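You operate a simulated robot arm through the tools that you are given. There is no shell and no other tool. Be economical: measure what you need, move in short steps, check, and stop when the job is done.

The job below is to be done with a simulated robot arm. You get a single attempt, and the scene is never put back.

JOB
Free the can, tip it into the grey tub, then lock it upright.
Fine: hardly any on the floor.

The check looks at the end state, three seconds after you hand in, the way a careful person would. Anything else that was tipped, shoved, dropped, spilled or broken makes it a failure.

ROBOT AND FRAMES
A 6-joint arm with a two-finger parallel gripper, fixed in place. Base frame: the origin is at the foot of the arm, x ahead of it, y to its left, z up. Lengths are in mm, angles in rad, forces in N, time in s.
With the tool pointing down near the work surface it reaches from about 120 to 640 mm from the base axis. Its first joint turns from -2.007 to 2.007 rad. Payload 4.2 kg.
The TCP is the grasp point between the finger pads, 23 mm short of the fingertips. In the tool frame z runs along the fingers and y along their closing line. The gripper opens to 94 mm. The fingers are 38 mm wide and 10 mm thick; the gripper's body (54 by 96 mm) begins 39 mm behind the TCP.
Orientation is that of the tool frame in the base frame, as a unit quaternion [w, x, y, z]. With the fingers straight down and closing along the base's y, the tool's x points along the base's -x, its y along +y and its z along -z.

CONTROLS
- The arm moves only by the tool jog_arm. Its argument "targets" is a list of rows, each a list of 7 numbers: the turn, a rotation vector about the tool's x, y, z in rad, then the shift along the tool's x, y, z in cm, then the finger opening in cm, from 0 to 9.4. In form: [[ax, ay, az, dx, dy, dz, claw], ...]. A call has 1 to 8 rows; each row shifts and turns the commanded pose from where the row before left it, along the tool's axes as they then stand. Rows are played at 5 a second. More than 50 mm and 0.15 rad between two rows, or a gripper value outside its range, and nothing of the call is played. Where a pose cannot be reached the arm comes as near as it can. A force on the tool above 90 N (or 10 N above the force at the start of the call, whichever is more), or a blocked arm, ends the call early, and 0.2 s more pass. The fingers move at their own pace (about 108 mm/s each) and stop on an object; they squeeze with about 21 N. The grip force told is the motor's: it shows also when the fingers shut on nothing. Time passes only in rows, and 0.2 s behind the last, so rows that do not move let the fingers close. It gives the time, the measured TCP pose, the force on the tool (base axes), the opening and the grip force at its end, in the units of the frame above (readings bear some noise), with the torque about the TCP (base axes, N m) and any sound that the robot's microphone picked up.
- Cameras (640 x 400 px; columns grow to the right, rows downward): "scene" is fixed at [49.7, 651.4, 1411.4]; the picture's right is [-0.72, -0.70, 0.00], its down [-0.43, 0.44, -0.79] and it looks along [0.55, -0.57, -0.61] (base axes); focal length 269 px, centre (320, 200). "wrist" rides on the gripper at [86, 16, -75] in the tool frame; the picture's right is [-0.18, 0.98, 0.00], its down [-0.58, -0.11, -0.81] and it looks along [-0.79, -0.15, 0.59] (tool axes); focal length 243 px, centre (320, 200).
- camera(camera): a new picture of that camera. It takes no simulated time.
- lift_body(by): slides the trunk up (or, below 0, down) by that many mm; the arm rides with it, the base frame stays. It gives what a move gives, with no picture.
- point_at(camera, pixels): for up to 12 pixels [column, row] of the newest picture of that camera ("zoom" is the newest enlarged one), the place [x, y, z] in the base frame of the surface seen there, good to about 3 mm. It takes no simulated time.
- enlarge(camera, box): a new picture of the part [left, top, right, bottom] of that camera's present view, enlarged. It takes no simulated time.
- close_job(): hands the job in; it is judged then, once.

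Work in short steps. Measure before you move; look again where a grasp or a placing could have gone wrong, and mend it. You have 80 turns and 38 pictures in all, those below and enlarged ones among them. Open the gripper and draw the arm clear of the work before you hand the job in, unless the task says otherwise; then end with one line.

The tools are called after "Emit:" by a JSON object that holds its "op" and its "data". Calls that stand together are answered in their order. jog_arm: Moves the arm, as the interface text tells. Its arguments: {"type":"object","properties":{"targets":{"type":"array","items":{"type":"array","items":{"type":"number"}}}},"required":["targets"]} The other tools are called the same way: lift_body (by) slides the trunk up or down; camera (camera) takes a picture; point_at (camera, pixels) gives the place of the surface under pixels of a picture; enlarge (camera, box) takes an enlarged picture of a part of a camera's view; close_job () hands the job in.

At the start:

```text
time_s: 0.0
eef_pos: [442.3, 232.5, 1179.6]
ee_rot: [0.0, 0.0, 1.0, 0.0]
force: [-0.7, -0.1, 0.1]
moment: [-0.03, -0.02, -0.01]
grip_width: 94.1
gripper_force: 0.1
trunk travel left (down, up): [-750.0, 240.0]
```

scene: 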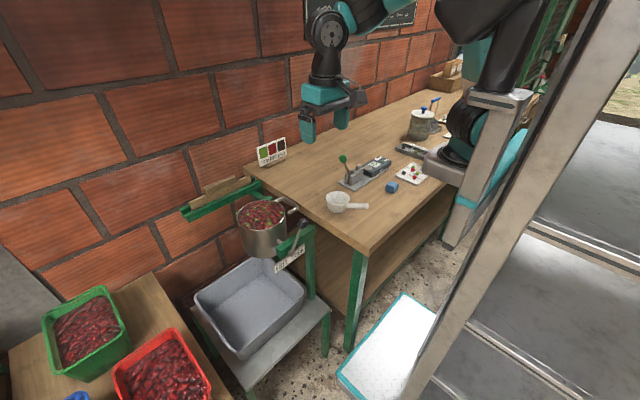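
wrist: 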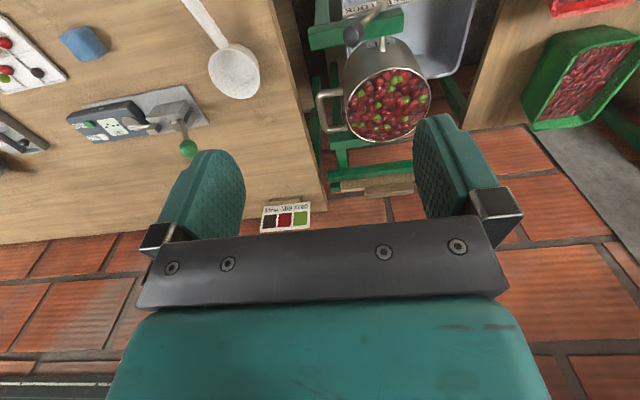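

The can of berries hangs in a green frame around scene pixel (262,225), with a lever near (290,240) and the tub at (250,305). I'll enlarge both views of it.

Emit:
{"op": "enlarge", "data": {"camera": "scene", "box": [170, 160, 350, 290]}}

Emit:
{"op": "enlarge", "data": {"camera": "wrist", "box": [290, 0, 490, 200]}}

```text
3.08 times, centred on (260, 225) of scene
```

zoom: 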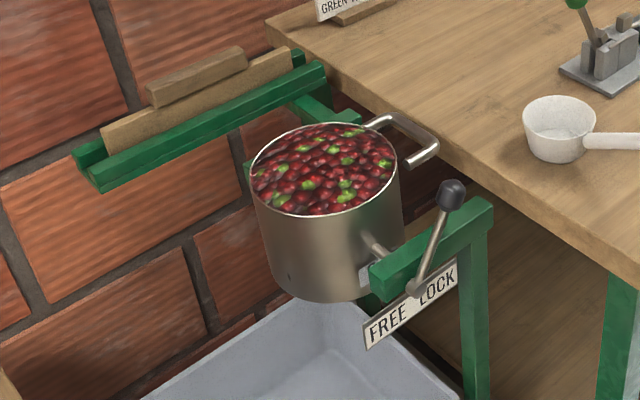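

```text
2.00 times, centred on (390, 100) of wrist
```

zoom: 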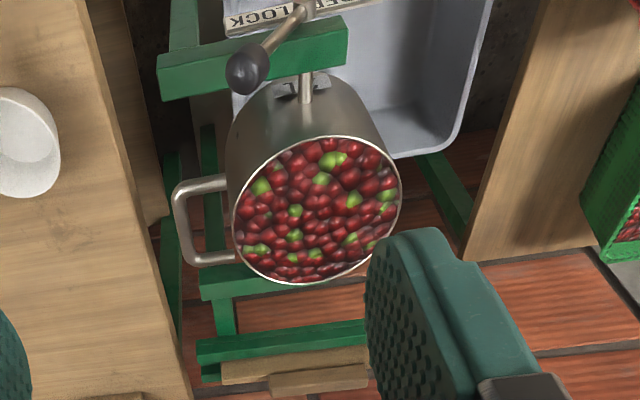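

I need coordinates: can rim, handle, lever, axle, frame and tub.

Emit:
{"op": "enlarge", "data": {"camera": "scene", "box": [170, 160, 350, 290]}}

Emit:
{"op": "point_at", "data": {"camera": "zoom", "pixels": [[451, 194], [412, 289], [430, 245], [376, 250], [425, 158], [395, 118], [372, 122], [300, 212], [340, 125], [252, 178], [398, 162], [330, 170]]}}

Emit:
{"op": "point_at", "data": {"camera": "scene", "pixels": [[195, 297], [243, 358], [304, 293], [250, 262], [250, 320], [290, 275], [278, 268], [302, 256], [310, 230], [280, 245], [265, 195], [185, 215]]}}

```text
3.08 times, centred on (260, 225) of scene
```

zoom: 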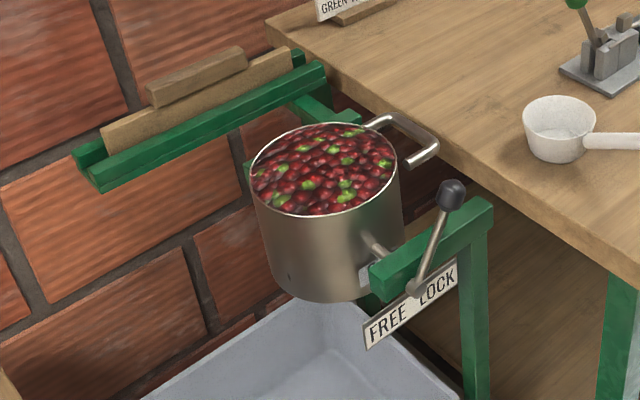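

```text
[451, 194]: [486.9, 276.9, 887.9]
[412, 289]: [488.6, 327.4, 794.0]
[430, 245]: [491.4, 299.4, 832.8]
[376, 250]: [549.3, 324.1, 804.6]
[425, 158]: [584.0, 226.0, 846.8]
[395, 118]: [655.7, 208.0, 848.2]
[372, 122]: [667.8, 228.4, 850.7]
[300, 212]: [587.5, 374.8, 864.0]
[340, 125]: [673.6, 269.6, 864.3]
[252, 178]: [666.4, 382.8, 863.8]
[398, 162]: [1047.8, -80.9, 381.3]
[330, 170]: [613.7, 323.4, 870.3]
```

```text
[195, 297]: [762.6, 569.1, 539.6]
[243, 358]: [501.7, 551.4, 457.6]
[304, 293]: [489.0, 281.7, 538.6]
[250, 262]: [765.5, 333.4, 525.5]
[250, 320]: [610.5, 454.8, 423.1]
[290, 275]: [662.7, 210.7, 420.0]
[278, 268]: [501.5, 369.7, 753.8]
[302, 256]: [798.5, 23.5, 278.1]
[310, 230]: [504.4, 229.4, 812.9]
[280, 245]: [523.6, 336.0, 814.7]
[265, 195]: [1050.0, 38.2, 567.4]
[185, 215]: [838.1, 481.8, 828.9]
```

Can ≈ centre (630,322), rim z 865, axle along x at about z 805; the lever is leaning to LOCK (-y). I'll read the table sign and measure the table, bottom of the can, and the back frame.

Emit:
{"op": "enlarge", "data": {"camera": "scene", "box": [250, 130, 300, 170]}}

Emit:
{"op": "enlarge", "data": {"camera": "scene", "box": [225, 185, 325, 285]}}

Emit:
{"op": "point_at", "data": {"camera": "scene", "pixels": [[320, 225], [330, 232], [262, 183], [300, 205], [258, 185], [200, 210], [230, 185], [263, 195], [250, 252], [262, 258], [305, 222], [339, 200]]}}

```text
10.00 times, centred on (275, 150) of scene
```

zoom: 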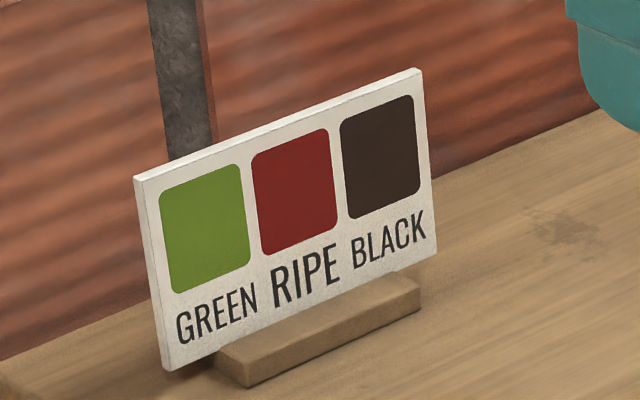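

```text
4.00 times, centred on (275, 235) of scene
```

zoom: 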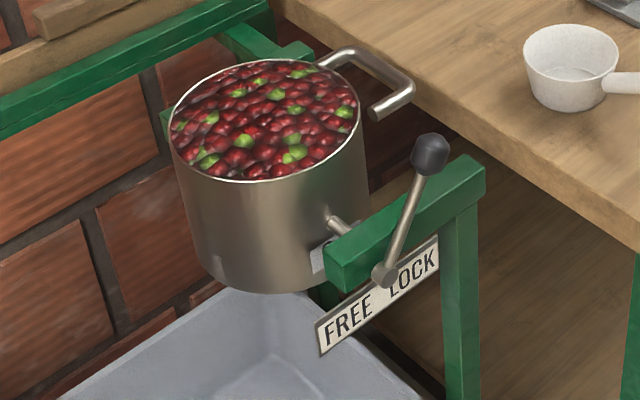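

```text
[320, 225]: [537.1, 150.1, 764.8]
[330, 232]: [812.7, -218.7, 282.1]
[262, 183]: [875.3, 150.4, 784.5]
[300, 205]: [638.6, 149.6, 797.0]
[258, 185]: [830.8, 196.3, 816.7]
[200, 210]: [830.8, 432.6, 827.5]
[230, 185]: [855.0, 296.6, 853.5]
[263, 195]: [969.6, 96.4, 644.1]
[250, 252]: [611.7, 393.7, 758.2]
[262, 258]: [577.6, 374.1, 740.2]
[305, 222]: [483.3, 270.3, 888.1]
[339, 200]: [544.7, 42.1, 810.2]
```

Nothing odd on the sign; the tub lies under the can on the +y side (x 490–765, y 282–570), so the can tips toward +y by raising its handle. I lower the trunk first, staying above the lever knob (487,277,888).

Emit:
{"op": "lift_body", "data": {"by": -200}}

```text
time_s: 2.2
eef_pos: [440.7, 231.7, 980.0]
ee_rot: [0.001, 0.0, 1.0, 0.0]
force: [0.1, -1.1, 0.3]
moment: [0.03, -0.02, 0.01]
grip_width: 94.2
gripper_force: 0.1
trunk travel left (down, up): [-550.0, 440.0]
```

Move above the knob, fingers straddling in y.

Emit:
{"op": "jog_arm", "data": {"targets": [[0, 0, 0, -2.5, 2, 0, 7], [0, 0, 0, -2.4, 1.9, 2, 7], [0, 0, 0, 0, 0, 0, 7]]}}

Emit:
{"op": "enlarge", "data": {"camera": "wrist", "box": [200, 20, 460, 230]}}

Emit:
{"op": "enlarge", "data": {"camera": "scene", "box": [245, 170, 345, 270]}}

```text
time_s: 3.0
eef_pos: [490.9, 270.5, 958.6]
ee_rot: [0.0, -0.001, 1.0, 0.0]
force: [-0.5, -0.3, -1.2]
moment: [-0.03, 0.03, 0.01]
grip_width: 69.8
gripper_force: 0.0
trunk travel left (down, up): [-550.0, 440.0]
```

```text
1.90 times, centred on (330, 125) of wrist
```

zoom: 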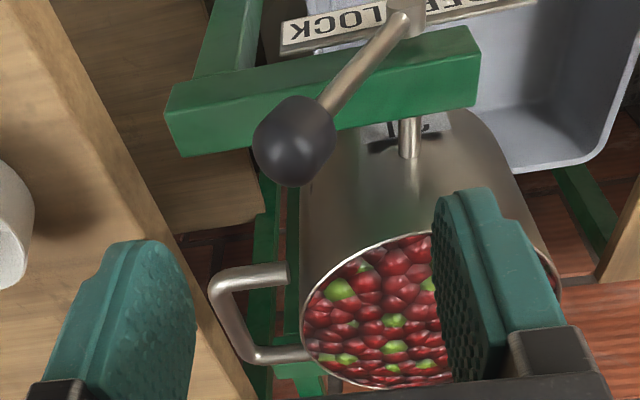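

```text
4.00 times, centred on (295, 220) of scene
```

zoom: 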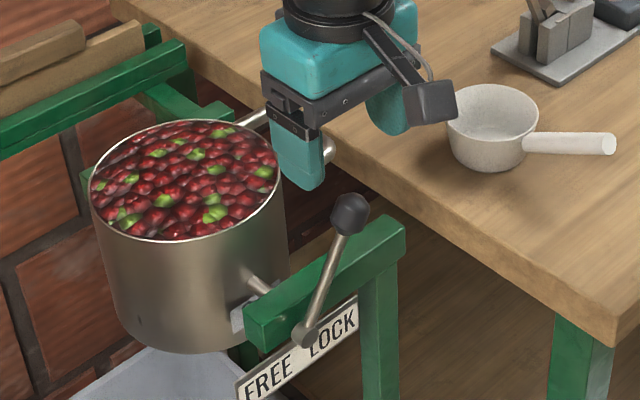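

Knob centre triangulates to (490,268,882). Descend around it and close.

Emit:
{"op": "jog_arm", "data": {"targets": [[0, 0, 0, 0, -0.2, 4, 6], [0, 0, 0, 0, 0, 3.5, 6], [0, 0, 0, 0, 0, 0, 6], [0, 0, 0, 0, 0, 0, 1], [0, 0, 0, 0, 0, 0, 1], [0, 0, 0, 0, 0, 0, 1]]}}

```text
time_s: 4.4
eef_pos: [489.0, 271.1, 884.4]
ee_rot: [0.001, 0.0, 1.0, 0.002]
force: [0.9, 6.1, 7.4]
moment: [1.01, -0.06, 0.16]
grip_width: 29.0
gripper_force: 44.8
trunk travel left (down, up): [-550.0, 440.0]
```

Knob held (29 mm). Swing it along its arc (radius ≈106 about y 327, z 794) toward FREE.

Emit:
{"op": "jog_arm", "data": {"targets": [[0, 0, 0, 0, 0.95, -0.49, 1], [0, 0, 0, 0, 1.02, -0.43, 1], [0, 0, 0, 0, 1.07, -0.33, 1], [0, 0, 0, 0, 1.08, -0.21, 1]]}}

```text
time_s: 5.4
eef_pos: [490.7, 309.9, 897.9]
ee_rot: [0.0, 0.001, 1.0, 0.0]
force: [-0.9, 0.3, -2.0]
moment: [0.04, 0.03, 0.03]
grip_width: 25.6
gripper_force: 45.3
trunk travel left (down, up): [-550.0, 440.0]
```

It moves freely. Continue.

Emit:
{"op": "jog_arm", "data": {"targets": [[0, 0, 0, 0, 1.11, -0.09, 1], [0, 0, 0, 0, 1.11, 0.02, 1], [0, 0, 0, 0, 1.1, 0.13, 1], [0, 0, 0, 0, 1.08, 0.25, 1], [0, 0, 0, 0, 1.05, 0.36, 1], [0, 0, 0, 0, 1.01, 0.47, 1]]}}

Emit:
{"op": "enlarge", "data": {"camera": "scene", "box": [225, 170, 325, 270]}}

```text
time_s: 6.8
eef_pos: [490.5, 373.1, 888.9]
ee_rot: [-0.001, 0.001, 1.0, -0.001]
force: [-3.4, -22.7, 1.6]
moment: [-0.54, -0.07, 0.06]
grip_width: 28.8
gripper_force: 44.6
trunk travel left (down, up): [-550.0, 440.0]
```

```text
4.00 times, centred on (275, 220) of scene
```

zoom: 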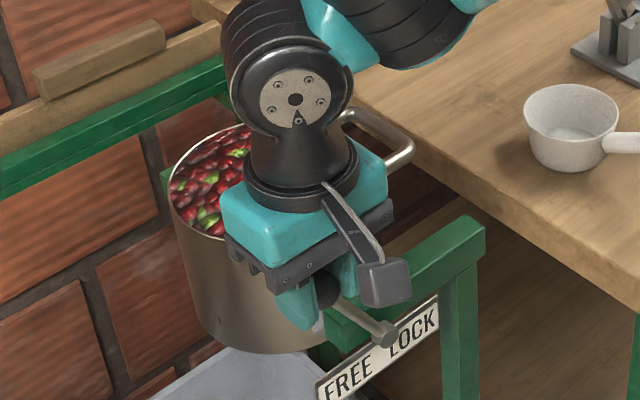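

The y force rose to 23 N, probably the end stop; I nudge a bit more to confirm.

Emit:
{"op": "jog_arm", "data": {"targets": [[0, 0, 0, 0, 0.5, 0.3, 1], [0, 0, 0, 0, 0, 0, 1]]}}

```text
time_s: 7.4
eef_pos: [491.3, 375.7, 886.7]
ee_rot: [-0.002, 0.003, 1.0, -0.004]
force: [-0.1, -65.9, 30.7]
moment: [-1.22, -0.35, -0.39]
grip_width: 29.0
gripper_force: 44.5
trunk travel left (down, up): [-550.0, 440.0]
```

Hard stop: lever is at FREE. Back off, open, and rise.

Emit:
{"op": "jog_arm", "data": {"targets": [[0, 0, 0, 0, -0.7, -0.3, 1], [0, 0, 0, 0, 0, 0, 7], [0, 0, 0, 0, 0, 0, 7], [0, 0, 0, 0, 0, -3, 7], [0, 0, 0, 0, 0, -4, 7], [0, 0, 0, 0, -2, -4, 7], [0, 0, 0, 0, -4, -2, 7]]}}

Emit:
{"op": "enlarge", "data": {"camera": "scene", "box": [225, 170, 325, 270]}}

Emit:
{"op": "enlarge", "data": {"camera": "wrist", "box": [180, 0, 460, 200]}}

```text
time_s: 9.0
eef_pos: [491.6, 312.8, 1017.0]
ee_rot: [0.0, 0.0, 1.0, 0.0]
force: [0.7, 0.5, -0.1]
moment: [-0.04, 0.02, -0.02]
grip_width: 69.9
gripper_force: 0.2
trunk travel left (down, up): [-550.0, 440.0]
```

```text
4.00 times, centred on (275, 220) of scene
```

zoom: 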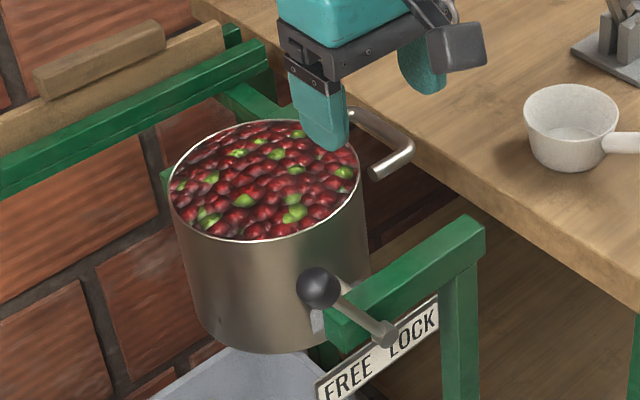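

```text
2.00 times, centred on (320, 100) of wrist
```

zoom: 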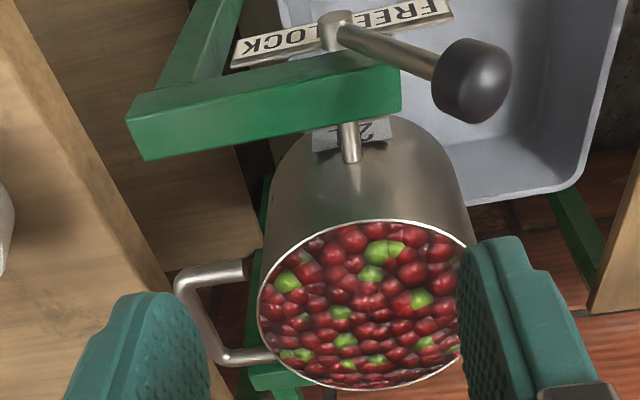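

Lever sits at FREE and the can stays upright. Measure handle bar and knob in this wrist zoom: bar (190,290)–(222,355), legs (240,270) and (255,358).

Emit:
{"op": "point_at", "data": {"camera": "zoom", "pixels": [[187, 282], [200, 315], [213, 340], [222, 356], [240, 268], [255, 359], [472, 80], [335, 20], [135, 115], [400, 75], [365, 221], [300, 384]]}}

```text
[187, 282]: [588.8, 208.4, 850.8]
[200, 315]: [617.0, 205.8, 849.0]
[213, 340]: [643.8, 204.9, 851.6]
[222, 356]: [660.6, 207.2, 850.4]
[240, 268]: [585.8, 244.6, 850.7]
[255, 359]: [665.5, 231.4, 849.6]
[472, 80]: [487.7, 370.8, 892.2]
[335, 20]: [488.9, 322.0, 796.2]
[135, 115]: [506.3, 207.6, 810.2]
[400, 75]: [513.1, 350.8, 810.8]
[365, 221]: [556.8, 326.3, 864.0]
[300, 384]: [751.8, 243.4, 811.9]
```

Handle bar is along x (590–660) at y 205, z≈846; the arc about the axle (y≈325, z≈800) goes to about y 440. I test, up high in free air, whether the arm reaches the far end of the arc with the tool straight down.

Emit:
{"op": "jog_arm", "data": {"targets": [[0, 0, 0, -3, 2.5, 0, 7], [0, 0, 0, -3, 2.5, 0, 7], [0, 0, 0, -3, 2.5, 0, 7], [0, 0, 0, -3, 3, 0, 7], [0, 0, 0, 0, 1, 0, 7], [0, 0, 0, 0, 0, 0, 7]]}}

```text
time_s: 10.4
eef_pos: [589.8, 403.1, 1013.0]
ee_rot: [0.0, -0.001, 1.0, 0.0]
force: [-0.7, -0.1, 1.1]
moment: [-0.02, -0.01, -0.06]
grip_width: 69.8
gripper_force: 0.0
out of reach, approached as far as the arm can: row 4, 5
trunk travel left (down, up): [-550.0, 440.0]
```

Short by ~40 mm. I add a forward pitch of 0.3 rad and see whether the spot (613,428) becomes reachable.

Emit:
{"op": "jog_arm", "data": {"targets": [[0, -0.15, 0, 0, 0, 0, 7], [0, -0.15, 0, 0, 0, 0, 7], [0, 0, 0, 0, 0, 0, 7]]}}

```text
time_s: 11.2
eef_pos: [588.2, 402.3, 1013.6]
ee_rot: [0.148, 0.0, 0.989, 0.0]
force: [0.5, 0.5, 0.6]
moment: [0.0, 0.0, -0.01]
grip_width: 69.9
gripper_force: 0.0
trunk travel left (down, up): [-550.0, 440.0]
```

Emit:
{"op": "jog_arm", "data": {"targets": [[0, 0, 0, -1.34, 1.3, 0.41, 7], [0, 0, 0, -1.34, 1.2, 0.41, 7], [0, 0, 0, 0.74, 0, 2.39, 7], [0, 0, 0, 0.74, 0.5, 2.39, 7], [0, 0, 0, 0, 0, 0, 7]]}}

```text
time_s: 12.4
eef_pos: [591.4, 398.1, 962.2]
ee_rot: [0.149, 0.001, 0.989, 0.0]
force: [0.1, -0.4, 0.9]
moment: [0.01, -0.01, 0.0]
grip_width: 70.0
gripper_force: 0.0
out of reach, approached as far as the arm can: row 1, 2, 4
trunk travel left (down, up): [-550.0, 440.0]
```

Still limited; look at the arm's posture to choose the trunk height.

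Emit:
{"op": "camera", "data": {"camera": "scene"}}

```text
25 pictures are left
```

scene: 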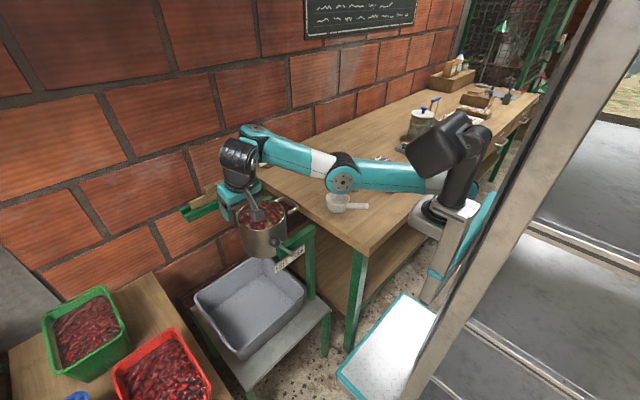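

Emit:
{"op": "point_at", "data": {"camera": "scene", "pixels": [[440, 140], [430, 180], [390, 175], [342, 178], [290, 152], [245, 152], [236, 180], [255, 130], [440, 205]]}}

```text
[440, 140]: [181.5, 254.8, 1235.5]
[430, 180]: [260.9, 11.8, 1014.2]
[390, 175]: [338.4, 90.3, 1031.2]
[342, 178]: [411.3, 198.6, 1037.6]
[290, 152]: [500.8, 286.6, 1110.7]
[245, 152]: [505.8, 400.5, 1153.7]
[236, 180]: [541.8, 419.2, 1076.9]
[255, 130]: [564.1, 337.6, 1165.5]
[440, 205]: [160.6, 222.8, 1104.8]
```

The wrist sits well above the shoulder, so a higher trunk should extend reach. Raise 120 mm, then lower the tool again and probe outward.

Emit:
{"op": "lift_body", "data": {"by": 120}}

Emit:
{"op": "jog_arm", "data": {"targets": [[0, 0, 0, 1.04, 0, 3.34, 7], [0, 0, 0, 1.04, 0, 3.34, 7], [0, 0, 0, 1.04, 0, 3.34, 7], [0, 0, 0, -1.43, 1, 0.44, 7], [0, 0, 0, -1.43, 1, 0.44, 7], [0, 0, 0, 0, 1, 0, 7], [0, 0, 0, 0, 1, 0, 7]]}}

```text
time_s: 13.9
eef_pos: [591.9, 398.6, 1081.6]
ee_rot: [0.149, 0.0, 0.989, 0.001]
force: [-0.1, 0.2, 0.3]
moment: [0.03, -0.02, -0.02]
grip_width: 69.8
gripper_force: 0.1
trunk travel left (down, up): [-670.0, 320.0]
```

```text
time_s: 15.5
eef_pos: [579.0, 402.2, 1048.2]
ee_rot: [0.148, 0.0, 0.989, -0.001]
force: [0.6, -0.4, 1.1]
moment: [-0.01, 0.0, 0.01]
grip_width: 70.0
gripper_force: 0.0
out of reach, approached as far as the arm can: row 1, 2, 3, 4, 5, 6, 7
trunk travel left (down, up): [-670.0, 320.0]
```

That was worse, so the shoulder is higher than I thought and a lower trunk helps. Retract a little, raise the tool, then lower the trunk.

Emit:
{"op": "jog_arm", "data": {"targets": [[0, 0.15, 0, 0, 0, 0, 7], [0, 0.15, 0, 3, -2, 0, 7], [0, 0, 0, 3, -2, -4, 7], [0, 0, 0, 0, 0, -5, 7], [0, 0, 0, 0, 0, -5, 7], [0, 0, 0, 0, 0, -5, 7], [0, 0, 0, 0, 0, -5, 7]]}}

Emit:
{"op": "lift_body", "data": {"by": -270}}

```text
refused: row 3 steps farther than a row can; nothing moved
```

```text
time_s: 17.2
eef_pos: [578.0, 402.9, 887.3]
ee_rot: [0.161, 0.002, 0.987, 0.017]
force: [7.8, 25.7, 46.7]
moment: [-1.02, 0.23, 0.06]
grip_width: 57.8
gripper_force: 0.2
trunk travel left (down, up): [-486.0, 504.0]
stopped: the force on the tool passed its limit at 99 N (the readings are from after the stop); the commanded pose is now the measured one
```

The refused jog left the tool low, and the trunk's descent touched the can (47 N). Raise straight off and look.

Emit:
{"op": "lift_body", "data": {"by": 60}}

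Emit:
{"op": "enlarge", "data": {"camera": "scene", "box": [185, 170, 345, 290]}}

```text
time_s: 18.2
eef_pos: [580.0, 403.0, 937.9]
ee_rot: [0.156, 0.002, 0.988, 0.011]
force: [-0.1, -0.7, 0.5]
moment: [0.01, -0.01, 0.0]
grip_width: 69.9
gripper_force: 0.0
trunk travel left (down, up): [-546.0, 444.0]
```

```text
3.33 times, centred on (265, 230) of scene
```

zoom: 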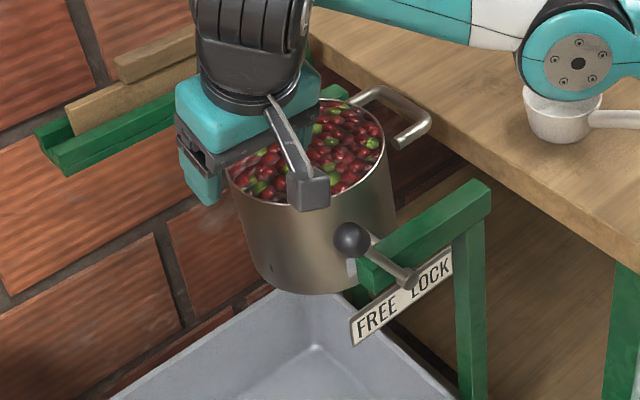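

The can is still upright with no spill. Rise first, then increase the tilt to see if reach improves.

Emit:
{"op": "jog_arm", "data": {"targets": [[0, 0, 0, -1.24, 0, -3.8, 7], [0, 0, 0, -1.24, 0, -3.8, 7], [0, -0.15, 0, 0, 0, 0, 7], [0, -0.15, 0, 0, 0, 0, 7], [0, -0.15, 0, 0, 0, 0, 7], [0, 0, 0, 0, 0, 0, 7]]}}

```text
time_s: 19.6
eef_pos: [565.5, 393.5, 1038.3]
ee_rot: [0.269, 0.005, 0.963, 0.006]
force: [0.7, -0.6, -0.2]
moment: [0.03, 0.02, -0.05]
grip_width: 69.9
gripper_force: 0.0
out of reach, approached as far as the arm can: row 3, 4, 5
trunk travel left (down, up): [-546.0, 444.0]
```

Forward tilt reduces reach here, so test backward tilt (tool leaning back), then push outward.

Emit:
{"op": "jog_arm", "data": {"targets": [[0, 0.14, 0, 0, 0, 0, 7], [0, 0.14, 0, 0, 0, 0, 7], [0, 0.14, 0, 0, 0, 0, 7], [0, 0.14, 0, 0, 0, 0, 7], [0, 0.14, 0, 0, 0, 0, 7], [0, 0.14, 0, 0, 0, 0, 7], [0, 0, 0, -3, 1, 0, 7], [0, 0, 0, -3, 1, 0, 7]]}}

```text
time_s: 21.4
eef_pos: [598.0, 368.5, 1017.7]
ee_rot: [-0.08, 0.005, 0.997, -0.004]
force: [0.0, -0.1, 0.3]
moment: [0.02, 0.0, 0.0]
grip_width: 70.1
gripper_force: 0.1
out of reach, approached as far as the arm can: row 4, 5, 6, 7, 8
trunk travel left (down, up): [-546.0, 444.0]
```

I need to understand the arm's geometry before choosing the tipping method, so look at it closely.

Emit:
{"op": "enlarge", "data": {"camera": "scene", "box": [200, 60, 520, 260]}}

Emit:
{"op": "point_at", "data": {"camera": "zoom", "pixels": [[480, 160], [540, 100], [500, 290], [530, 240], [420, 240], [360, 240], [290, 240], [240, 200], [150, 180], [110, 160], [90, 210], [450, 290]]}}

```text
2.00 times, centred on (360, 160) of scene
```

zoom: 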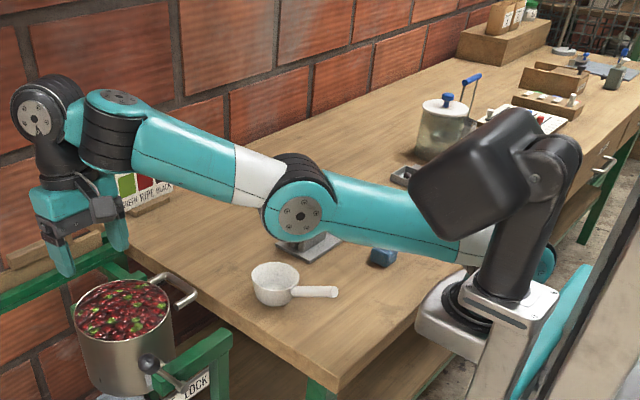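

```text
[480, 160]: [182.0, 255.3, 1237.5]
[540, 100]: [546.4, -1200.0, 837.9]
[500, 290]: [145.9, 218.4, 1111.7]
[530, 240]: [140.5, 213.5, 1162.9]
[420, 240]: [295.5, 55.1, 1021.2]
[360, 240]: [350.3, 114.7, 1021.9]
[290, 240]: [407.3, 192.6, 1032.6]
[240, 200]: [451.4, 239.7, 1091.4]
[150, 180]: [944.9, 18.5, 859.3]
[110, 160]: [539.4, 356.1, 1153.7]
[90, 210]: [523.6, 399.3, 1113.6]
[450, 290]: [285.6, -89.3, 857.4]
```

Check whether the can stays tilted after the accidental touch (tells me about axle friction): measure rim and handle now.

Emit:
{"op": "enlarge", "data": {"camera": "scene", "box": [225, 185, 315, 275]}}

Emit:
{"op": "camera", "data": {"camera": "wrist"}}

```text
4.44 times, centred on (270, 230) of scene
```

zoom: 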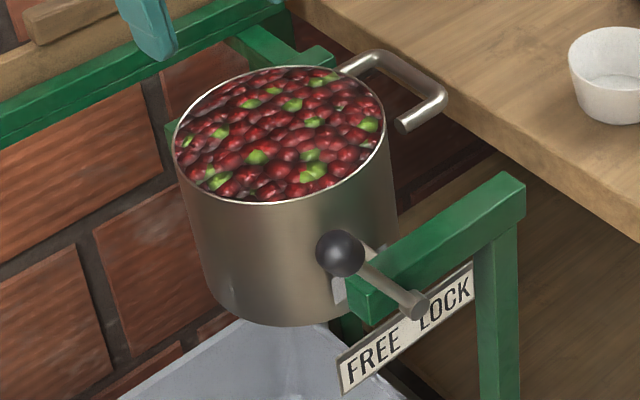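

```text
21 pictures are left
```

wrist: 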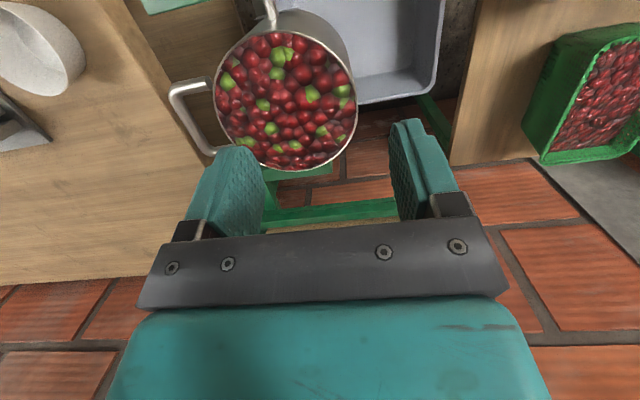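

Emit:
{"op": "point_at", "data": {"camera": "zoom", "pixels": [[437, 98], [415, 75], [378, 58], [412, 122], [176, 160], [384, 115], [300, 202], [235, 300], [300, 322], [330, 321], [290, 67], [230, 192]]}}

Emit:
{"op": "point_at", "data": {"camera": "wrist", "pixels": [[172, 97], [190, 125], [208, 150], [217, 95], [357, 110], [290, 165], [285, 31], [270, 15], [262, 3]]}}

```text
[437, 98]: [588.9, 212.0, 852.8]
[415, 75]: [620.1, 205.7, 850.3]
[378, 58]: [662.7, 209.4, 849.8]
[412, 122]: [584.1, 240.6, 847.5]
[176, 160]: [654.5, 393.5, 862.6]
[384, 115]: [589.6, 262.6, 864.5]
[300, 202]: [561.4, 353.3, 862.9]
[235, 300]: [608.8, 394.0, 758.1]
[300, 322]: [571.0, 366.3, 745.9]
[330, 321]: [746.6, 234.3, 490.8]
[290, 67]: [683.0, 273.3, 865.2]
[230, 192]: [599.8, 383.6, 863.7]
```

```text
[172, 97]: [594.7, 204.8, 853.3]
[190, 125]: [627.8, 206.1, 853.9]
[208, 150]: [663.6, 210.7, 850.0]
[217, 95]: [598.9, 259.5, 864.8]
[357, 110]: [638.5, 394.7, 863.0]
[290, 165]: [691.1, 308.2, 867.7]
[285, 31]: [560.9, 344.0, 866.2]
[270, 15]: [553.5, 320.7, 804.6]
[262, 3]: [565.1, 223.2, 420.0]
```

Can is self-righting and upright (rim z 863–866). Test reach higher up with forward tilt, to learn what trunk height does.

Emit:
{"op": "jog_arm", "data": {"targets": [[0, -0.14, 0, 0, 0, -4, 7], [0, 0, 0, 0, 0, -4, 7], [0, 0, 0, 0, 0, -4, 7], [0, -0.15, 0, 0, 0, 0, 7], [0, -0.15, 0, 0, 0, 0, 7], [0, -0.15, 0, 0, 0, 0, 7], [0, 0, 0, 0, 1, 0, 7]]}}

```text
time_s: 23.1
eef_pos: [588.6, 350.4, 1110.7]
ee_rot: [0.212, 0.003, 0.977, -0.004]
force: [0.4, 0.1, -0.1]
moment: [0.03, 0.04, 0.0]
grip_width: 69.9
gripper_force: 0.0
out of reach, approached as far as the arm can: row 1, 2, 3
trunk travel left (down, up): [-546.0, 444.0]
```

Emit:
{"op": "jog_arm", "data": {"targets": [[0, 0, 0, -0.91, 1.5, 0.42, 7], [0, 0, 0, -0.91, 1.5, 0.42, 7], [0, 0, 0, -0.91, 1.5, 0.42, 7], [0, 0, 0, -0.91, 1.5, 0.42, 7], [0, 0, 0, -0.91, 1.5, 0.42, 7], [0, 0, 0, -0.91, 1.5, 0.42, 7]]}}

```text
time_s: 24.4
eef_pos: [593.7, 358.0, 1110.1]
ee_rot: [0.212, 0.003, 0.977, -0.004]
force: [0.6, 0.2, -0.1]
moment: [0.01, 0.01, -0.04]
grip_width: 69.7
gripper_force: 0.1
out of reach, approached as far as the arm can: row 1, 2, 3, 4, 5, 6
trunk travel left (down, up): [-546.0, 444.0]
```

Emit:
{"op": "jog_arm", "data": {"targets": [[0, 0, 0, 1.67, 0, 3.64, 7], [0, 0, 0, 1.67, 0, 3.64, 7], [0, 0, 0, 1.67, 0, 3.64, 7], [0, 0, 0, -0.91, 1.5, 0.42, 7], [0, 0, 0, -0.91, 1.5, 0.42, 7], [0, 0, 0, -0.91, 1.5, 0.42, 7], [0, 0, 0, -0.91, 1.5, 0.42, 7], [0, 0, 0, -0.91, 1.5, 0.42, 7]]}}

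```text
time_s: 26.2
eef_pos: [604.3, 375.9, 997.1]
ee_rot: [0.212, 0.004, 0.977, -0.005]
force: [0.8, 0.5, 0.3]
moment: [0.0, 0.01, -0.01]
grip_width: 69.9
gripper_force: 0.1
out of reach, approached as far as the arm can: row 2, 3, 4, 5, 6, 7, 8
trunk travel left (down, up): [-546.0, 444.0]
```

Reach is a sphere (~713 mm) for the TCP, independent of tilt. So instead of gripping the bar, I'll lift/push the handle's near leg (x≈587, y 210–255) with closed fingertips pitched forward; the can is self-righting and will rest on the finger. For that the camera must be on top, so I retract, level the tool and roll 180°.

Emit:
{"op": "jog_arm", "data": {"targets": [[0, 0.14, 0, 0, 0, -1, 7], [0, 0.14, 0, 0, -2, -1, 7], [0, 0.148, 0, 2, -2, 0, 7], [0, 0, 0, 2.5, -3.1, -0.5, 7], [0, 0, 0, 2.5, -3.1, -0.5, 4], [0, 0, 0, 2.5, -3.1, -0.5, 2], [0, 0, 0, 2.5, -3.1, -0.5, 0], [0, 0, 0, 0, 0, 0, 0]]}}

```text
time_s: 28.1
eef_pos: [510.3, 256.4, 1093.0]
ee_rot: [-0.002, 0.004, 1.0, -0.005]
force: [-0.3, -0.7, 0.0]
moment: [0.0, 0.05, -0.02]
grip_width: 0.0
gripper_force: 20.9
out of reach, approached as far as the arm can: row 4, 5, 6, 7
trunk travel left (down, up): [-546.0, 444.0]
```

Emit:
{"op": "jog_arm", "data": {"targets": [[0, 0, 0.15, 1, -1, 0, 0], [0, 0, 0.15, 1, -1, 0, 0], [0, 0, 0.15, 0, 0, 0, 0], [0, 0, 0.15, 0, 0, 0, 0], [0, 0, 0.15, 0, 0, 0, 0], [0, 0, 0.15, 0, 0, 0, 0], [0, 0, 0.15, 0, 0, 0, 0], [0, 0, 0.15, 0, 0, 0, 0]]}}

```text
time_s: 29.9
eef_pos: [581.3, 116.1, 1120.4]
ee_rot: [-0.003, 0.559, 0.829, -0.002]
force: [-0.9, 0.1, -0.6]
moment: [0.0, 0.02, -0.01]
grip_width: 0.0
gripper_force: 21.2
out of reach, approached as far as the arm can: row 1, 2, 6, 7, 8
trunk travel left (down, up): [-546.0, 444.0]
```

Position wandered; issue stationary rows to see where it settles.

Emit:
{"op": "jog_arm", "data": {"targets": [[0, 0, 0, 0, 0, 0, 0], [0, 0, 0, 0, 0, 0, 0], [0, 0, 0, 0, 0, 0, 0]]}}

Emit:
{"op": "camera", "data": {"camera": "scene"}}

```text
time_s: 30.6
eef_pos: [580.7, 115.4, 1120.3]
ee_rot: [-0.002, 0.558, 0.83, -0.001]
force: [-0.1, -0.7, 0.0]
moment: [-0.02, -0.01, 0.0]
grip_width: 0.0
gripper_force: 21.0
trunk travel left (down, up): [-546.0, 444.0]
```

```text
20 pictures are left
```

scene: 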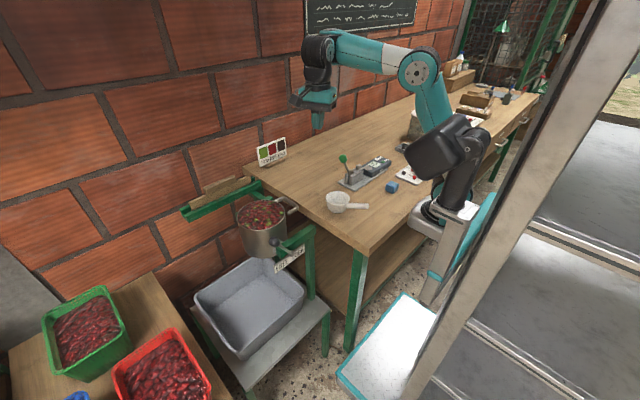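

Arm is now settled in an elbow-up posture, free of everything. Continue rolling.

Emit:
{"op": "jog_arm", "data": {"targets": [[0, 0, 0.15, 0, 0, 0, 0], [0, 0, 0.15, 0, 0, 0, 0], [0, 0, 0.15, 0, 0, 0, 0], [0, 0, 0.15, 0, 0, 0, 0], [0, 0, 0.15, 0, 0, 0, 0], [0, 0, 0.15, 0, 0, 0, 0], [0, 0, 0.15, 0, 0, 0, 0], [0, 0, 0, 0, 0, 0, 0]]}}

```text
time_s: 32.5
eef_pos: [527.1, -251.3, 1153.6]
ee_rot: [0.002, 0.903, 0.431, 0.001]
force: [-0.5, 0.3, -0.7]
moment: [-0.02, -0.03, -0.03]
grip_width: 0.0
gripper_force: 20.5
out of reach, approached as far as the arm can: row 1, 2, 3, 4, 5, 6, 7
trunk travel left (down, up): [-546.0, 444.0]
```

Positive roll runs into a wrist limit. A −90° roll from the original (camera on the −y side) also suits; roll back the other way.

Emit:
{"op": "jog_arm", "data": {"targets": [[0, 0, -0.15, 0, 0, 0, 0], [0, 0, -0.15, 0, 0, 0, 0], [0, 0, -0.15, 0, 0, 0, 0], [0, 0, -0.15, 0, 0, 0, 0], [0, 0, -0.15, 0, 0, 0, 0], [0, 0, -0.15, 0, 0, 0, 0], [0, 0, -0.15, 0, 0, 0, 0], [0, 0, -0.15, 0, 0, 0, 0]]}}

Emit:
{"op": "jog_arm", "data": {"targets": [[0, 0, -0.15, 0, 0, 0, 0], [0, 0, -0.15, 0, 0, 0, 0], [0, 0, -0.15, 0, 0, 0, 0], [0, 0, -0.15, 0, 0, 0, 0], [0, 0, -0.15, 0, 0, 0, 0], [0, 0, -0.15, 0, 0, 0, 0], [0, 0, -0.15, 0, 0, 0, 0], [0, 0, -0.15, 0, 0, 0, 0]]}}

```text
time_s: 34.2
eef_pos: [526.6, -250.5, 1154.0]
ee_rot: [0.0, 0.504, 0.864, -0.004]
force: [1.0, 0.0, -0.5]
moment: [-0.01, 0.0, 0.0]
grip_width: 0.0
gripper_force: 20.8
trunk travel left (down, up): [-546.0, 444.0]
```

```text
time_s: 36.0
eef_pos: [524.8, -249.2, 1151.6]
ee_rot: [-0.001, -0.071, 0.997, -0.004]
force: [-0.2, -0.3, -1.4]
moment: [0.0, -0.02, 0.0]
grip_width: 0.0
gripper_force: 21.6
trunk travel left (down, up): [-546.0, 444.0]
```

Back near the original roll; slide along y back toward the can, high up.

Emit:
{"op": "jog_arm", "data": {"targets": [[0, 0, 0, 0, 4.8, 0, 0], [0, 0, 0, 0, 4.8, 0, 0], [0, 0, 0, 0, 4.8, 0.5, 0], [0, 0, 0, 0, 4.8, 0.5, 0], [0, 0, 0, 0, 4.8, 0.5, 0], [0, 0, 0, 0, 4.8, 0.5, 0], [0, 0, 0, 0, 4.8, 0.5, 0], [0, 0, 0, 0, 4.8, 0.5, 0]]}}

Emit:
{"op": "jog_arm", "data": {"targets": [[0, 0, -0.15, 0, 0, 0, 0], [0, 0, -0.15, 0, 0, 0, 0], [0, 0, -0.15, 0, 0, 0, 0], [0, 0, -0.15, 0, 0, 0, 0], [0, 0, -0.15, 0, 0, 0, 0], [0, 0, -0.15, 0, 0, 0, 0], [0, 0, -0.15, 0, 0, 0, 0], [0, 0, -0.15, 0, 0, 0, 0]]}}

```text
time_s: 37.9
eef_pos: [474.8, 129.6, 1149.8]
ee_rot: [-0.001, -0.07, 0.998, -0.004]
force: [0.2, -0.3, 0.9]
moment: [0.05, 0.02, 0.01]
grip_width: 0.0
gripper_force: 20.9
out of reach, approached as far as the arm can: row 1, 2, 3, 4, 5, 6
trunk travel left (down, up): [-546.0, 444.0]
```

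```text
time_s: 39.6
eef_pos: [475.3, 131.2, 1148.5]
ee_rot: [-0.003, -0.623, 0.783, -0.002]
force: [0.2, -0.3, -0.6]
moment: [0.01, 0.01, 0.02]
grip_width: 0.0
gripper_force: 21.3
trunk travel left (down, up): [-546.0, 444.0]
```

Roll nearly there (13° left); finish it and pitch forward 35°.

Emit:
{"op": "jog_arm", "data": {"targets": [[0, 0, -0.113, 0, 0, 0, 0], [0, 0, -0.113, 0, 0, 0, 0], [0.15, 0, 0, 0, 0, 0, 0], [0.15, 0, 0, 0, 0, 0, 0], [0.15, 0, 0, 0, 0, 0, 0], [0.15, 0, 0, 0, 0, 0, 0], [0, 0, 0, 0, 0, 0, 0]]}}

Emit:
{"op": "camera", "data": {"camera": "scene"}}

```text
time_s: 41.0
eef_pos: [485.1, 172.3, 1273.2]
ee_rot: [-0.196, 0.684, -0.678, 0.185]
force: [39.6, 15.3, -48.1]
moment: [3.62, -0.73, 2.77]
grip_width: 0.0
gripper_force: 21.1
out of reach, approached as far as the arm can: row 3, 4, 5, 6
trunk travel left (down, up): [-546.0, 444.0]
stopped in row 6: the force on the tool passed its limit at 220 N (the readings are from after the stop); the commanded pose is now the measured one
```

```text
19 pictures are left
```

scene: 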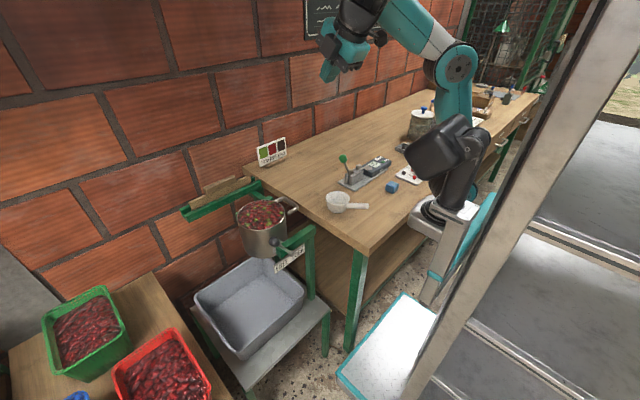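

The forward pitch at this retracted spot ran into the arm's own limits. Undo the pitch and check.

Emit:
{"op": "jog_arm", "data": {"targets": [[-0.1, 0, 0, 0, 0, 0, 0], [-0.15, 0, 0, 0, 0, 0, 0], [-0.15, 0, 0, 0, 0, 0, 0], [-0.14, 0, 0, 0, 0, 0, 0], [0, 0, 0, 0, 0, 0, 0]]}}

```text
time_s: 42.2
eef_pos: [485.7, 172.1, 1275.6]
ee_rot: [-0.004, 0.711, -0.704, 0.0]
force: [-0.4, 0.5, -0.1]
moment: [0.01, 0.0, 0.0]
grip_width: 0.0
gripper_force: 21.0
trunk travel left (down, up): [-546.0, 444.0]
```

Clear now. Move out and down to about (575,170,1000), then try the pitch in small steps there.

Emit:
{"op": "jog_arm", "data": {"targets": [[0, 0, 0, 0, -1.5, 4.5, 0], [0, 0, 0, 0, -1.5, 4.5, 0], [0, 0, 0, 0, -1.5, 4.5, 0], [0, 0, 0, 0, -1.5, 4.5, 0], [0, 0, 0, 0, -1.5, 4.5, 0], [0, 0, 0, 0, -1.5, 4.5, 0], [0, 0, 0, 0, 0, 0, 0]]}}

Emit:
{"op": "jog_arm", "data": {"targets": [[0.15, 0, 0, 0, 0, 0, 0], [0.15, 0, 0, 0, 0, 0, 0], [0, 0, 0, 0, 0, 0, 0]]}}

```text
time_s: 43.9
eef_pos: [578.8, 175.8, 1004.0]
ee_rot: [-0.005, 0.71, -0.704, 0.0]
force: [0.1, 0.1, 0.3]
moment: [0.0, 0.03, 0.0]
grip_width: 0.0
gripper_force: 20.8
trunk travel left (down, up): [-546.0, 444.0]
```

```text
time_s: 44.6
eef_pos: [577.2, 175.2, 1004.0]
ee_rot: [-0.111, 0.7, -0.697, 0.105]
force: [-0.1, -0.7, 0.4]
moment: [0.04, -0.03, 0.02]
grip_width: 0.0
gripper_force: 20.9
trunk travel left (down, up): [-546.0, 444.0]
```

Pitch works here. Add the rest (to 0.61 rad).

Emit:
{"op": "jog_arm", "data": {"targets": [[0.15, 0, 0, 0, 0, 0, 0], [0.15, 0, 0, 0, 0, 0, 0], [0, 0, 0, 0, 0, 0, 0]]}}

Emit:
{"op": "camera", "data": {"camera": "scene"}}

```text
time_s: 45.5
eef_pos: [578.7, 175.6, 1004.4]
ee_rot: [-0.214, 0.676, -0.673, 0.208]
force: [0.1, -0.4, 0.3]
moment: [0.01, 0.02, -0.04]
grip_width: 0.0
gripper_force: 20.9
trunk travel left (down, up): [-546.0, 444.0]
```

```text
18 pictures are left
```

scene: 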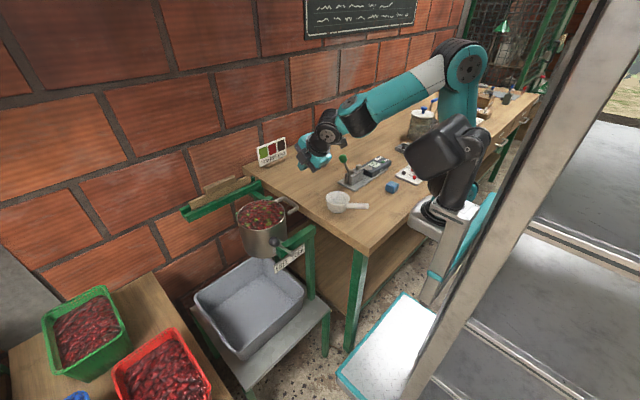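

Good pose (tool 55° below horizontal, along +x). Test the far end of the sweep (574,405) at height.

Emit:
{"op": "jog_arm", "data": {"targets": [[0, 0, 0, -4.6, 0, 0, 0], [0, 0, 0, -4.6, 0, 0, 0], [0, 0, 0, -4.6, 0, 0, 0], [0, 0, 0, -4.6, 0, 0, 0], [0, 0, 0, -4.6, 0, 0, 0], [0, 0, 0, 0, 0, 0, 0]]}}

```text
time_s: 46.9
eef_pos: [577.0, 405.0, 1004.9]
ee_rot: [-0.214, 0.677, -0.673, 0.209]
force: [0.1, 0.6, 0.0]
moment: [-0.03, -0.01, 0.01]
grip_width: 0.0
gripper_force: 21.7
trunk travel left (down, up): [-546.0, 444.0]
```

Reach is fine. Return to the handle side (y 211), pull back to x≈552, then descend to z≈830 in front of the leg.

Emit:
{"op": "jog_arm", "data": {"targets": [[0, 0, 0, 4.85, 0, 0, 0], [0, 0, 0, 4.85, 0, 0, 0], [0, 0, 0, 4.85, 0, 0, 0], [0, 0, 0, 4.85, 0, 0, 0], [0, 0, 0, 0, 2.05, -1.43, 0], [0, 0, 0, 0, 2.48, 3.57, 0], [0, 0, 0, 0, 2.48, 3.57, 0], [0, 0, 0, 0, 0, 0, 0]]}}

Emit:
{"op": "enlarge", "data": {"camera": "scene", "box": [225, 150, 355, 270]}}

```text
time_s: 48.6
eef_pos: [551.8, 210.9, 918.1]
ee_rot: [-0.213, 0.677, -0.674, 0.208]
force: [-1.3, 0.2, -0.2]
moment: [-0.02, -0.02, -0.02]
grip_width: 0.0
gripper_force: 21.2
trunk travel left (down, up): [-546.0, 444.0]
```

```text
3.33 times, centred on (290, 210) of scene
```

zoom: 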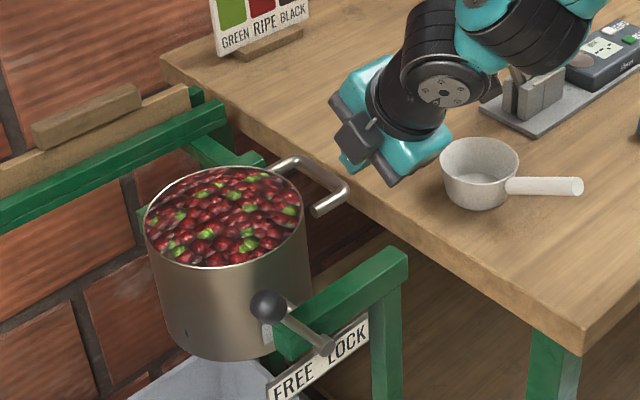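

I want a closer look at the fingers' position relative to the handle.

Emit:
{"op": "enlarge", "data": {"camera": "scene", "box": [275, 160, 335, 220]}}

Emit:
{"op": "camera", "data": {"camera": "wrist"}}

```text
6.67 times, centred on (305, 190) of scene
```

zoom: 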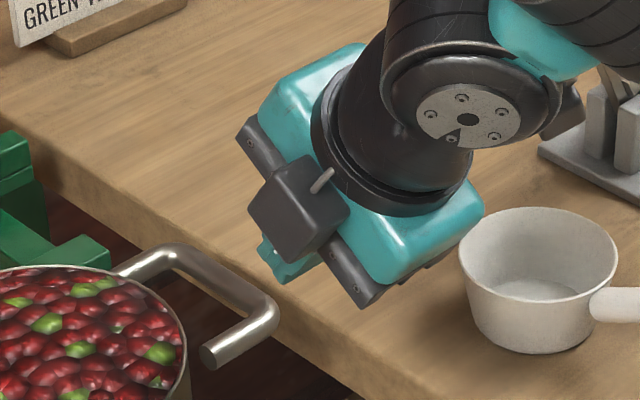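

```text
15 pictures are left
```

wrist: 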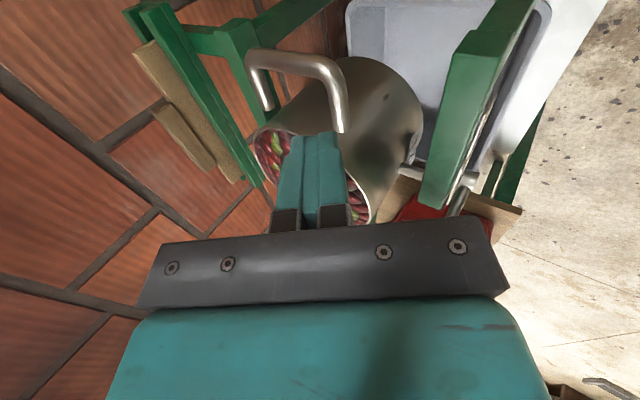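

Emit:
{"op": "point_at", "data": {"camera": "wrist", "pixels": [[310, 140], [310, 180], [345, 100], [300, 60], [254, 70], [475, 50], [440, 190], [430, 170]]}}

Emit:
{"op": "point_at", "data": {"camera": "zoom", "pixels": [[300, 200], [275, 265], [290, 230], [350, 280], [250, 140], [320, 70], [400, 240], [210, 355], [265, 320]]}}

```text
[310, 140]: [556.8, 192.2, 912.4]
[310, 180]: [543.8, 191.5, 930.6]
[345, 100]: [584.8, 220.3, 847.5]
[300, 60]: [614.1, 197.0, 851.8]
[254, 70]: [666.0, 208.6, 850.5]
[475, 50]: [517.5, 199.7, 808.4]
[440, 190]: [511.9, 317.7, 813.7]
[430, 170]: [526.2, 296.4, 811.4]
```

```text
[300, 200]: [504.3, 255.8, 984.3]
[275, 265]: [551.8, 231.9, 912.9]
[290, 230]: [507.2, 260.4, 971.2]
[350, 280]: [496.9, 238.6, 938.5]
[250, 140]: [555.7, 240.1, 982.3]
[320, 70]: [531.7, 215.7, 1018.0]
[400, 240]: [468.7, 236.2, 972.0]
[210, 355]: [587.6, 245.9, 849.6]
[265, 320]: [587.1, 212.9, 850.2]
```

Fingers and leg agree with the plan (leg at x 587, y 212–250, z 850 top; beam top z 811). Descend to z 830 in front of the leg, then slide the fingertips under it.

Emit:
{"op": "jog_arm", "data": {"targets": [[0, 0, 0, 0, 2.51, 3.61, 0], [0, 0, 0, 0, 2.45, 3.55, 0], [0, 0, 0, 0, 0, 0, 0]]}}

Emit:
{"op": "jog_arm", "data": {"targets": [[0, 0, 0, 0, -0.9, 0.63, 0], [0, 0, 0, 0, -0.9, 0.63, 0], [0, 0, 0, 0, 0, 0, 0]]}}

Emit:
{"op": "camera", "data": {"camera": "wrist"}}

```text
time_s: 49.5
eef_pos: [552.3, 211.3, 831.3]
ee_rot: [-0.214, 0.676, -0.673, 0.208]
force: [0.5, -0.8, 0.3]
moment: [0.01, -0.02, -0.04]
grip_width: 0.2
gripper_force: 21.3
trunk travel left (down, up): [-546.0, 444.0]
```

```text
time_s: 50.2
eef_pos: [573.3, 212.2, 831.6]
ee_rot: [-0.214, 0.676, -0.673, 0.207]
force: [-0.7, -0.8, 0.5]
moment: [-0.01, 0.02, -0.02]
grip_width: 0.1
gripper_force: 21.0
trunk travel left (down, up): [-546.0, 444.0]
```

```text
14 pictures are left
```

wrist: 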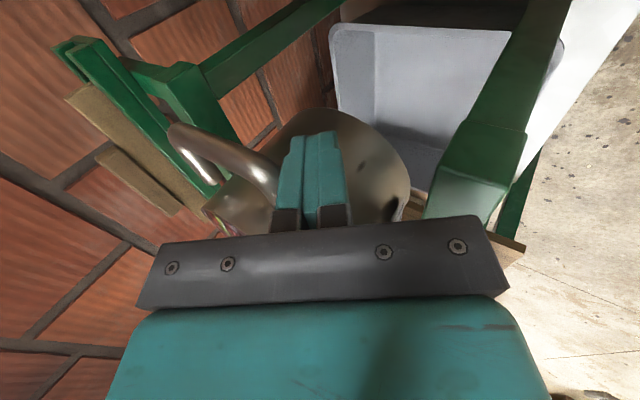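

Finger is under the leg without contact. Lift along the computed arc to ~30°.

Emit:
{"op": "jog_arm", "data": {"targets": [[0, 0, 0, 0, -0.54, -0.78, 0], [0, 0, 0, -0.425, -0.456, -0.656, 0], [0, 0, 0, -0.425, -0.456, -0.656, 0], [0, 0, 0, -0.56, -0.4, -0.574, 0], [0, 0, 0, -0.56, -0.4, -0.574, 0], [0, 0, 0, 0, 0, 0, 0]]}}

Emit:
{"op": "enlarge", "data": {"camera": "scene", "box": [185, 160, 345, 290]}}

```text
time_s: 51.6
eef_pos: [572.7, 232.2, 871.7]
ee_rot: [-0.214, 0.677, -0.673, 0.207]
force: [-21.7, 0.3, -9.0]
moment: [-0.21, 0.04, 0.29]
grip_width: 0.0
gripper_force: 21.2
trunk travel left (down, up): [-546.0, 444.0]
```

```text
3.08 times, centred on (265, 225) of scene
```

zoom: 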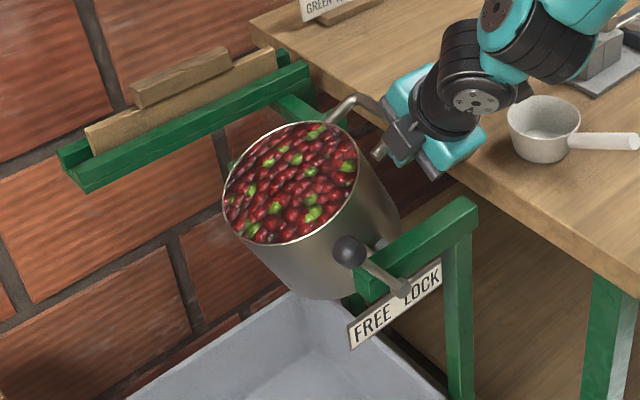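

It tips nicely with no spill. Continue slowly to 40°.

Emit:
{"op": "jog_arm", "data": {"targets": [[0, 0, 0, -0.44, -0.228, -0.328, 0], [0, 0, 0, -0.44, -0.228, -0.328, 0], [0, 0, 0, -0.44, -0.228, -0.328, 0], [0, 0, 0, -0.51, -0.181, -0.26, 0], [0, 0, 0, -0.51, -0.181, -0.26, 0], [0, 0, 0, -0.51, -0.181, -0.26, 0], [0, 0, 0, 0, 0, 0, 0]]}}

```text
time_s: 53.2
eef_pos: [572.4, 262.1, 890.8]
ee_rot: [-0.213, 0.678, -0.672, 0.207]
force: [-23.0, 1.9, -17.8]
moment: [-0.31, 0.25, 0.41]
grip_width: 0.1
gripper_force: 20.9
trunk travel left (down, up): [-546.0, 444.0]
```

Emit:
{"op": "jog_arm", "data": {"targets": [[0, 0, 0, -0.56, -0.125, -0.18, 0], [0, 0, 0, -0.56, -0.125, -0.18, 0], [0, 0, 0, -0.56, -0.125, -0.18, 0], [0, 0, 0, -0.59, -0.074, -0.107, 0], [0, 0, 0, -0.59, -0.074, -0.107, 0], [0, 0, 0, -0.59, -0.074, -0.107, 0], [0, 0, 0, 0, 0, 0, 0]]}}

Emit:
{"op": "enlarge", "data": {"camera": "scene", "box": [165, 170, 345, 380]}}

```text
time_s: 54.9
eef_pos: [571.6, 295.3, 903.2]
ee_rot: [-0.213, 0.678, -0.672, 0.209]
force: [-16.0, -3.7, -25.0]
moment: [-0.48, 0.36, 0.23]
grip_width: 0.2
gripper_force: 21.0
trunk travel left (down, up): [-546.0, 444.0]
```

```text
1.90 times, centred on (255, 275) of scene
```

zoom: 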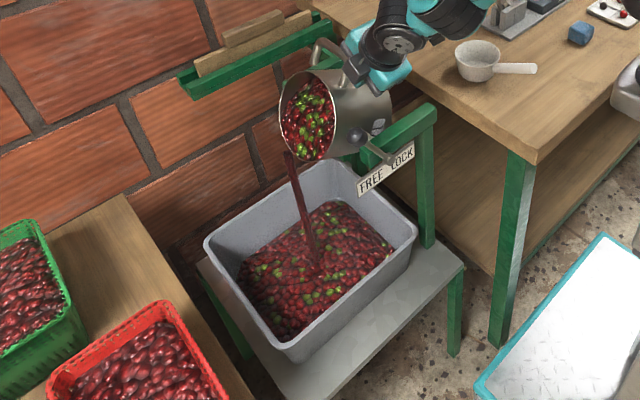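

Berries stream into the middle of the tub. Continue to 80°.

Emit:
{"op": "jog_arm", "data": {"targets": [[0, 0, 0, -0.6, 0, 0, 0], [0, 0, 0, -0.6, 0, 0, 0], [0, 0, 0, -0.6, 0, 0, 0], [0, 0, 0, -0.6, 0, 0, 0], [0, 0, 0, -0.6, 0, 0, 0], [0, 0, 0, -0.6, -0.05, -0.07, 0], [0, 0, 0, 0, 0, 0, 0]]}}

Emit:
{"op": "jog_arm", "data": {"targets": [[0, 0, 0, -0.57, -0.05, -0.07, 0], [0, 0, 0, -0.57, -0.05, -0.07, 0], [0, 0, 0, -0.57, 0, 0, 0], [0, 0, 0, -0.53, 0, 0, 0], [0, 0, 0, -0.53, 0, 0, 0], [0, 0, 0, -0.53, 0, 0, 0], [0, 0, 0, 0, 0, 0, 0]]}}

Emit:
{"op": "enlarge", "data": {"camera": "scene", "box": [165, 170, 345, 380]}}

```text
time_s: 56.5
eef_pos: [573.5, 331.4, 905.7]
ee_rot: [-0.217, 0.676, -0.672, 0.208]
force: [0.1, 0.2, -0.5]
moment: [0.01, 0.01, -0.05]
grip_width: 0.2
gripper_force: 21.2
trunk travel left (down, up): [-546.0, 444.0]
```

```text
time_s: 58.0
eef_pos: [572.1, 363.3, 907.0]
ee_rot: [-0.214, 0.677, -0.673, 0.208]
force: [-1.4, -2.8, 0.2]
moment: [-0.06, 0.0, 0.02]
grip_width: 0.0
gripper_force: 21.0
trunk travel left (down, up): [-546.0, 444.0]
```

```text
1.90 times, centred on (255, 275) of scene
```

zoom: 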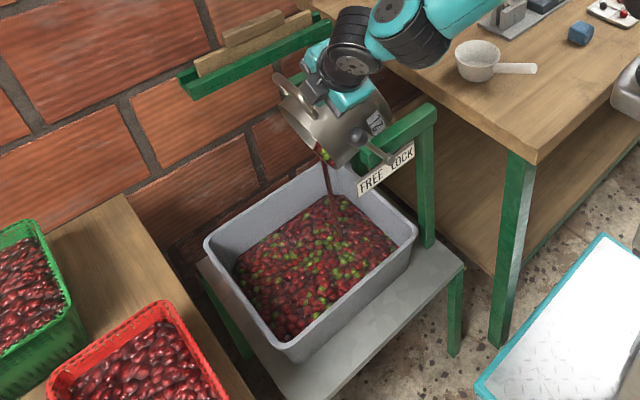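

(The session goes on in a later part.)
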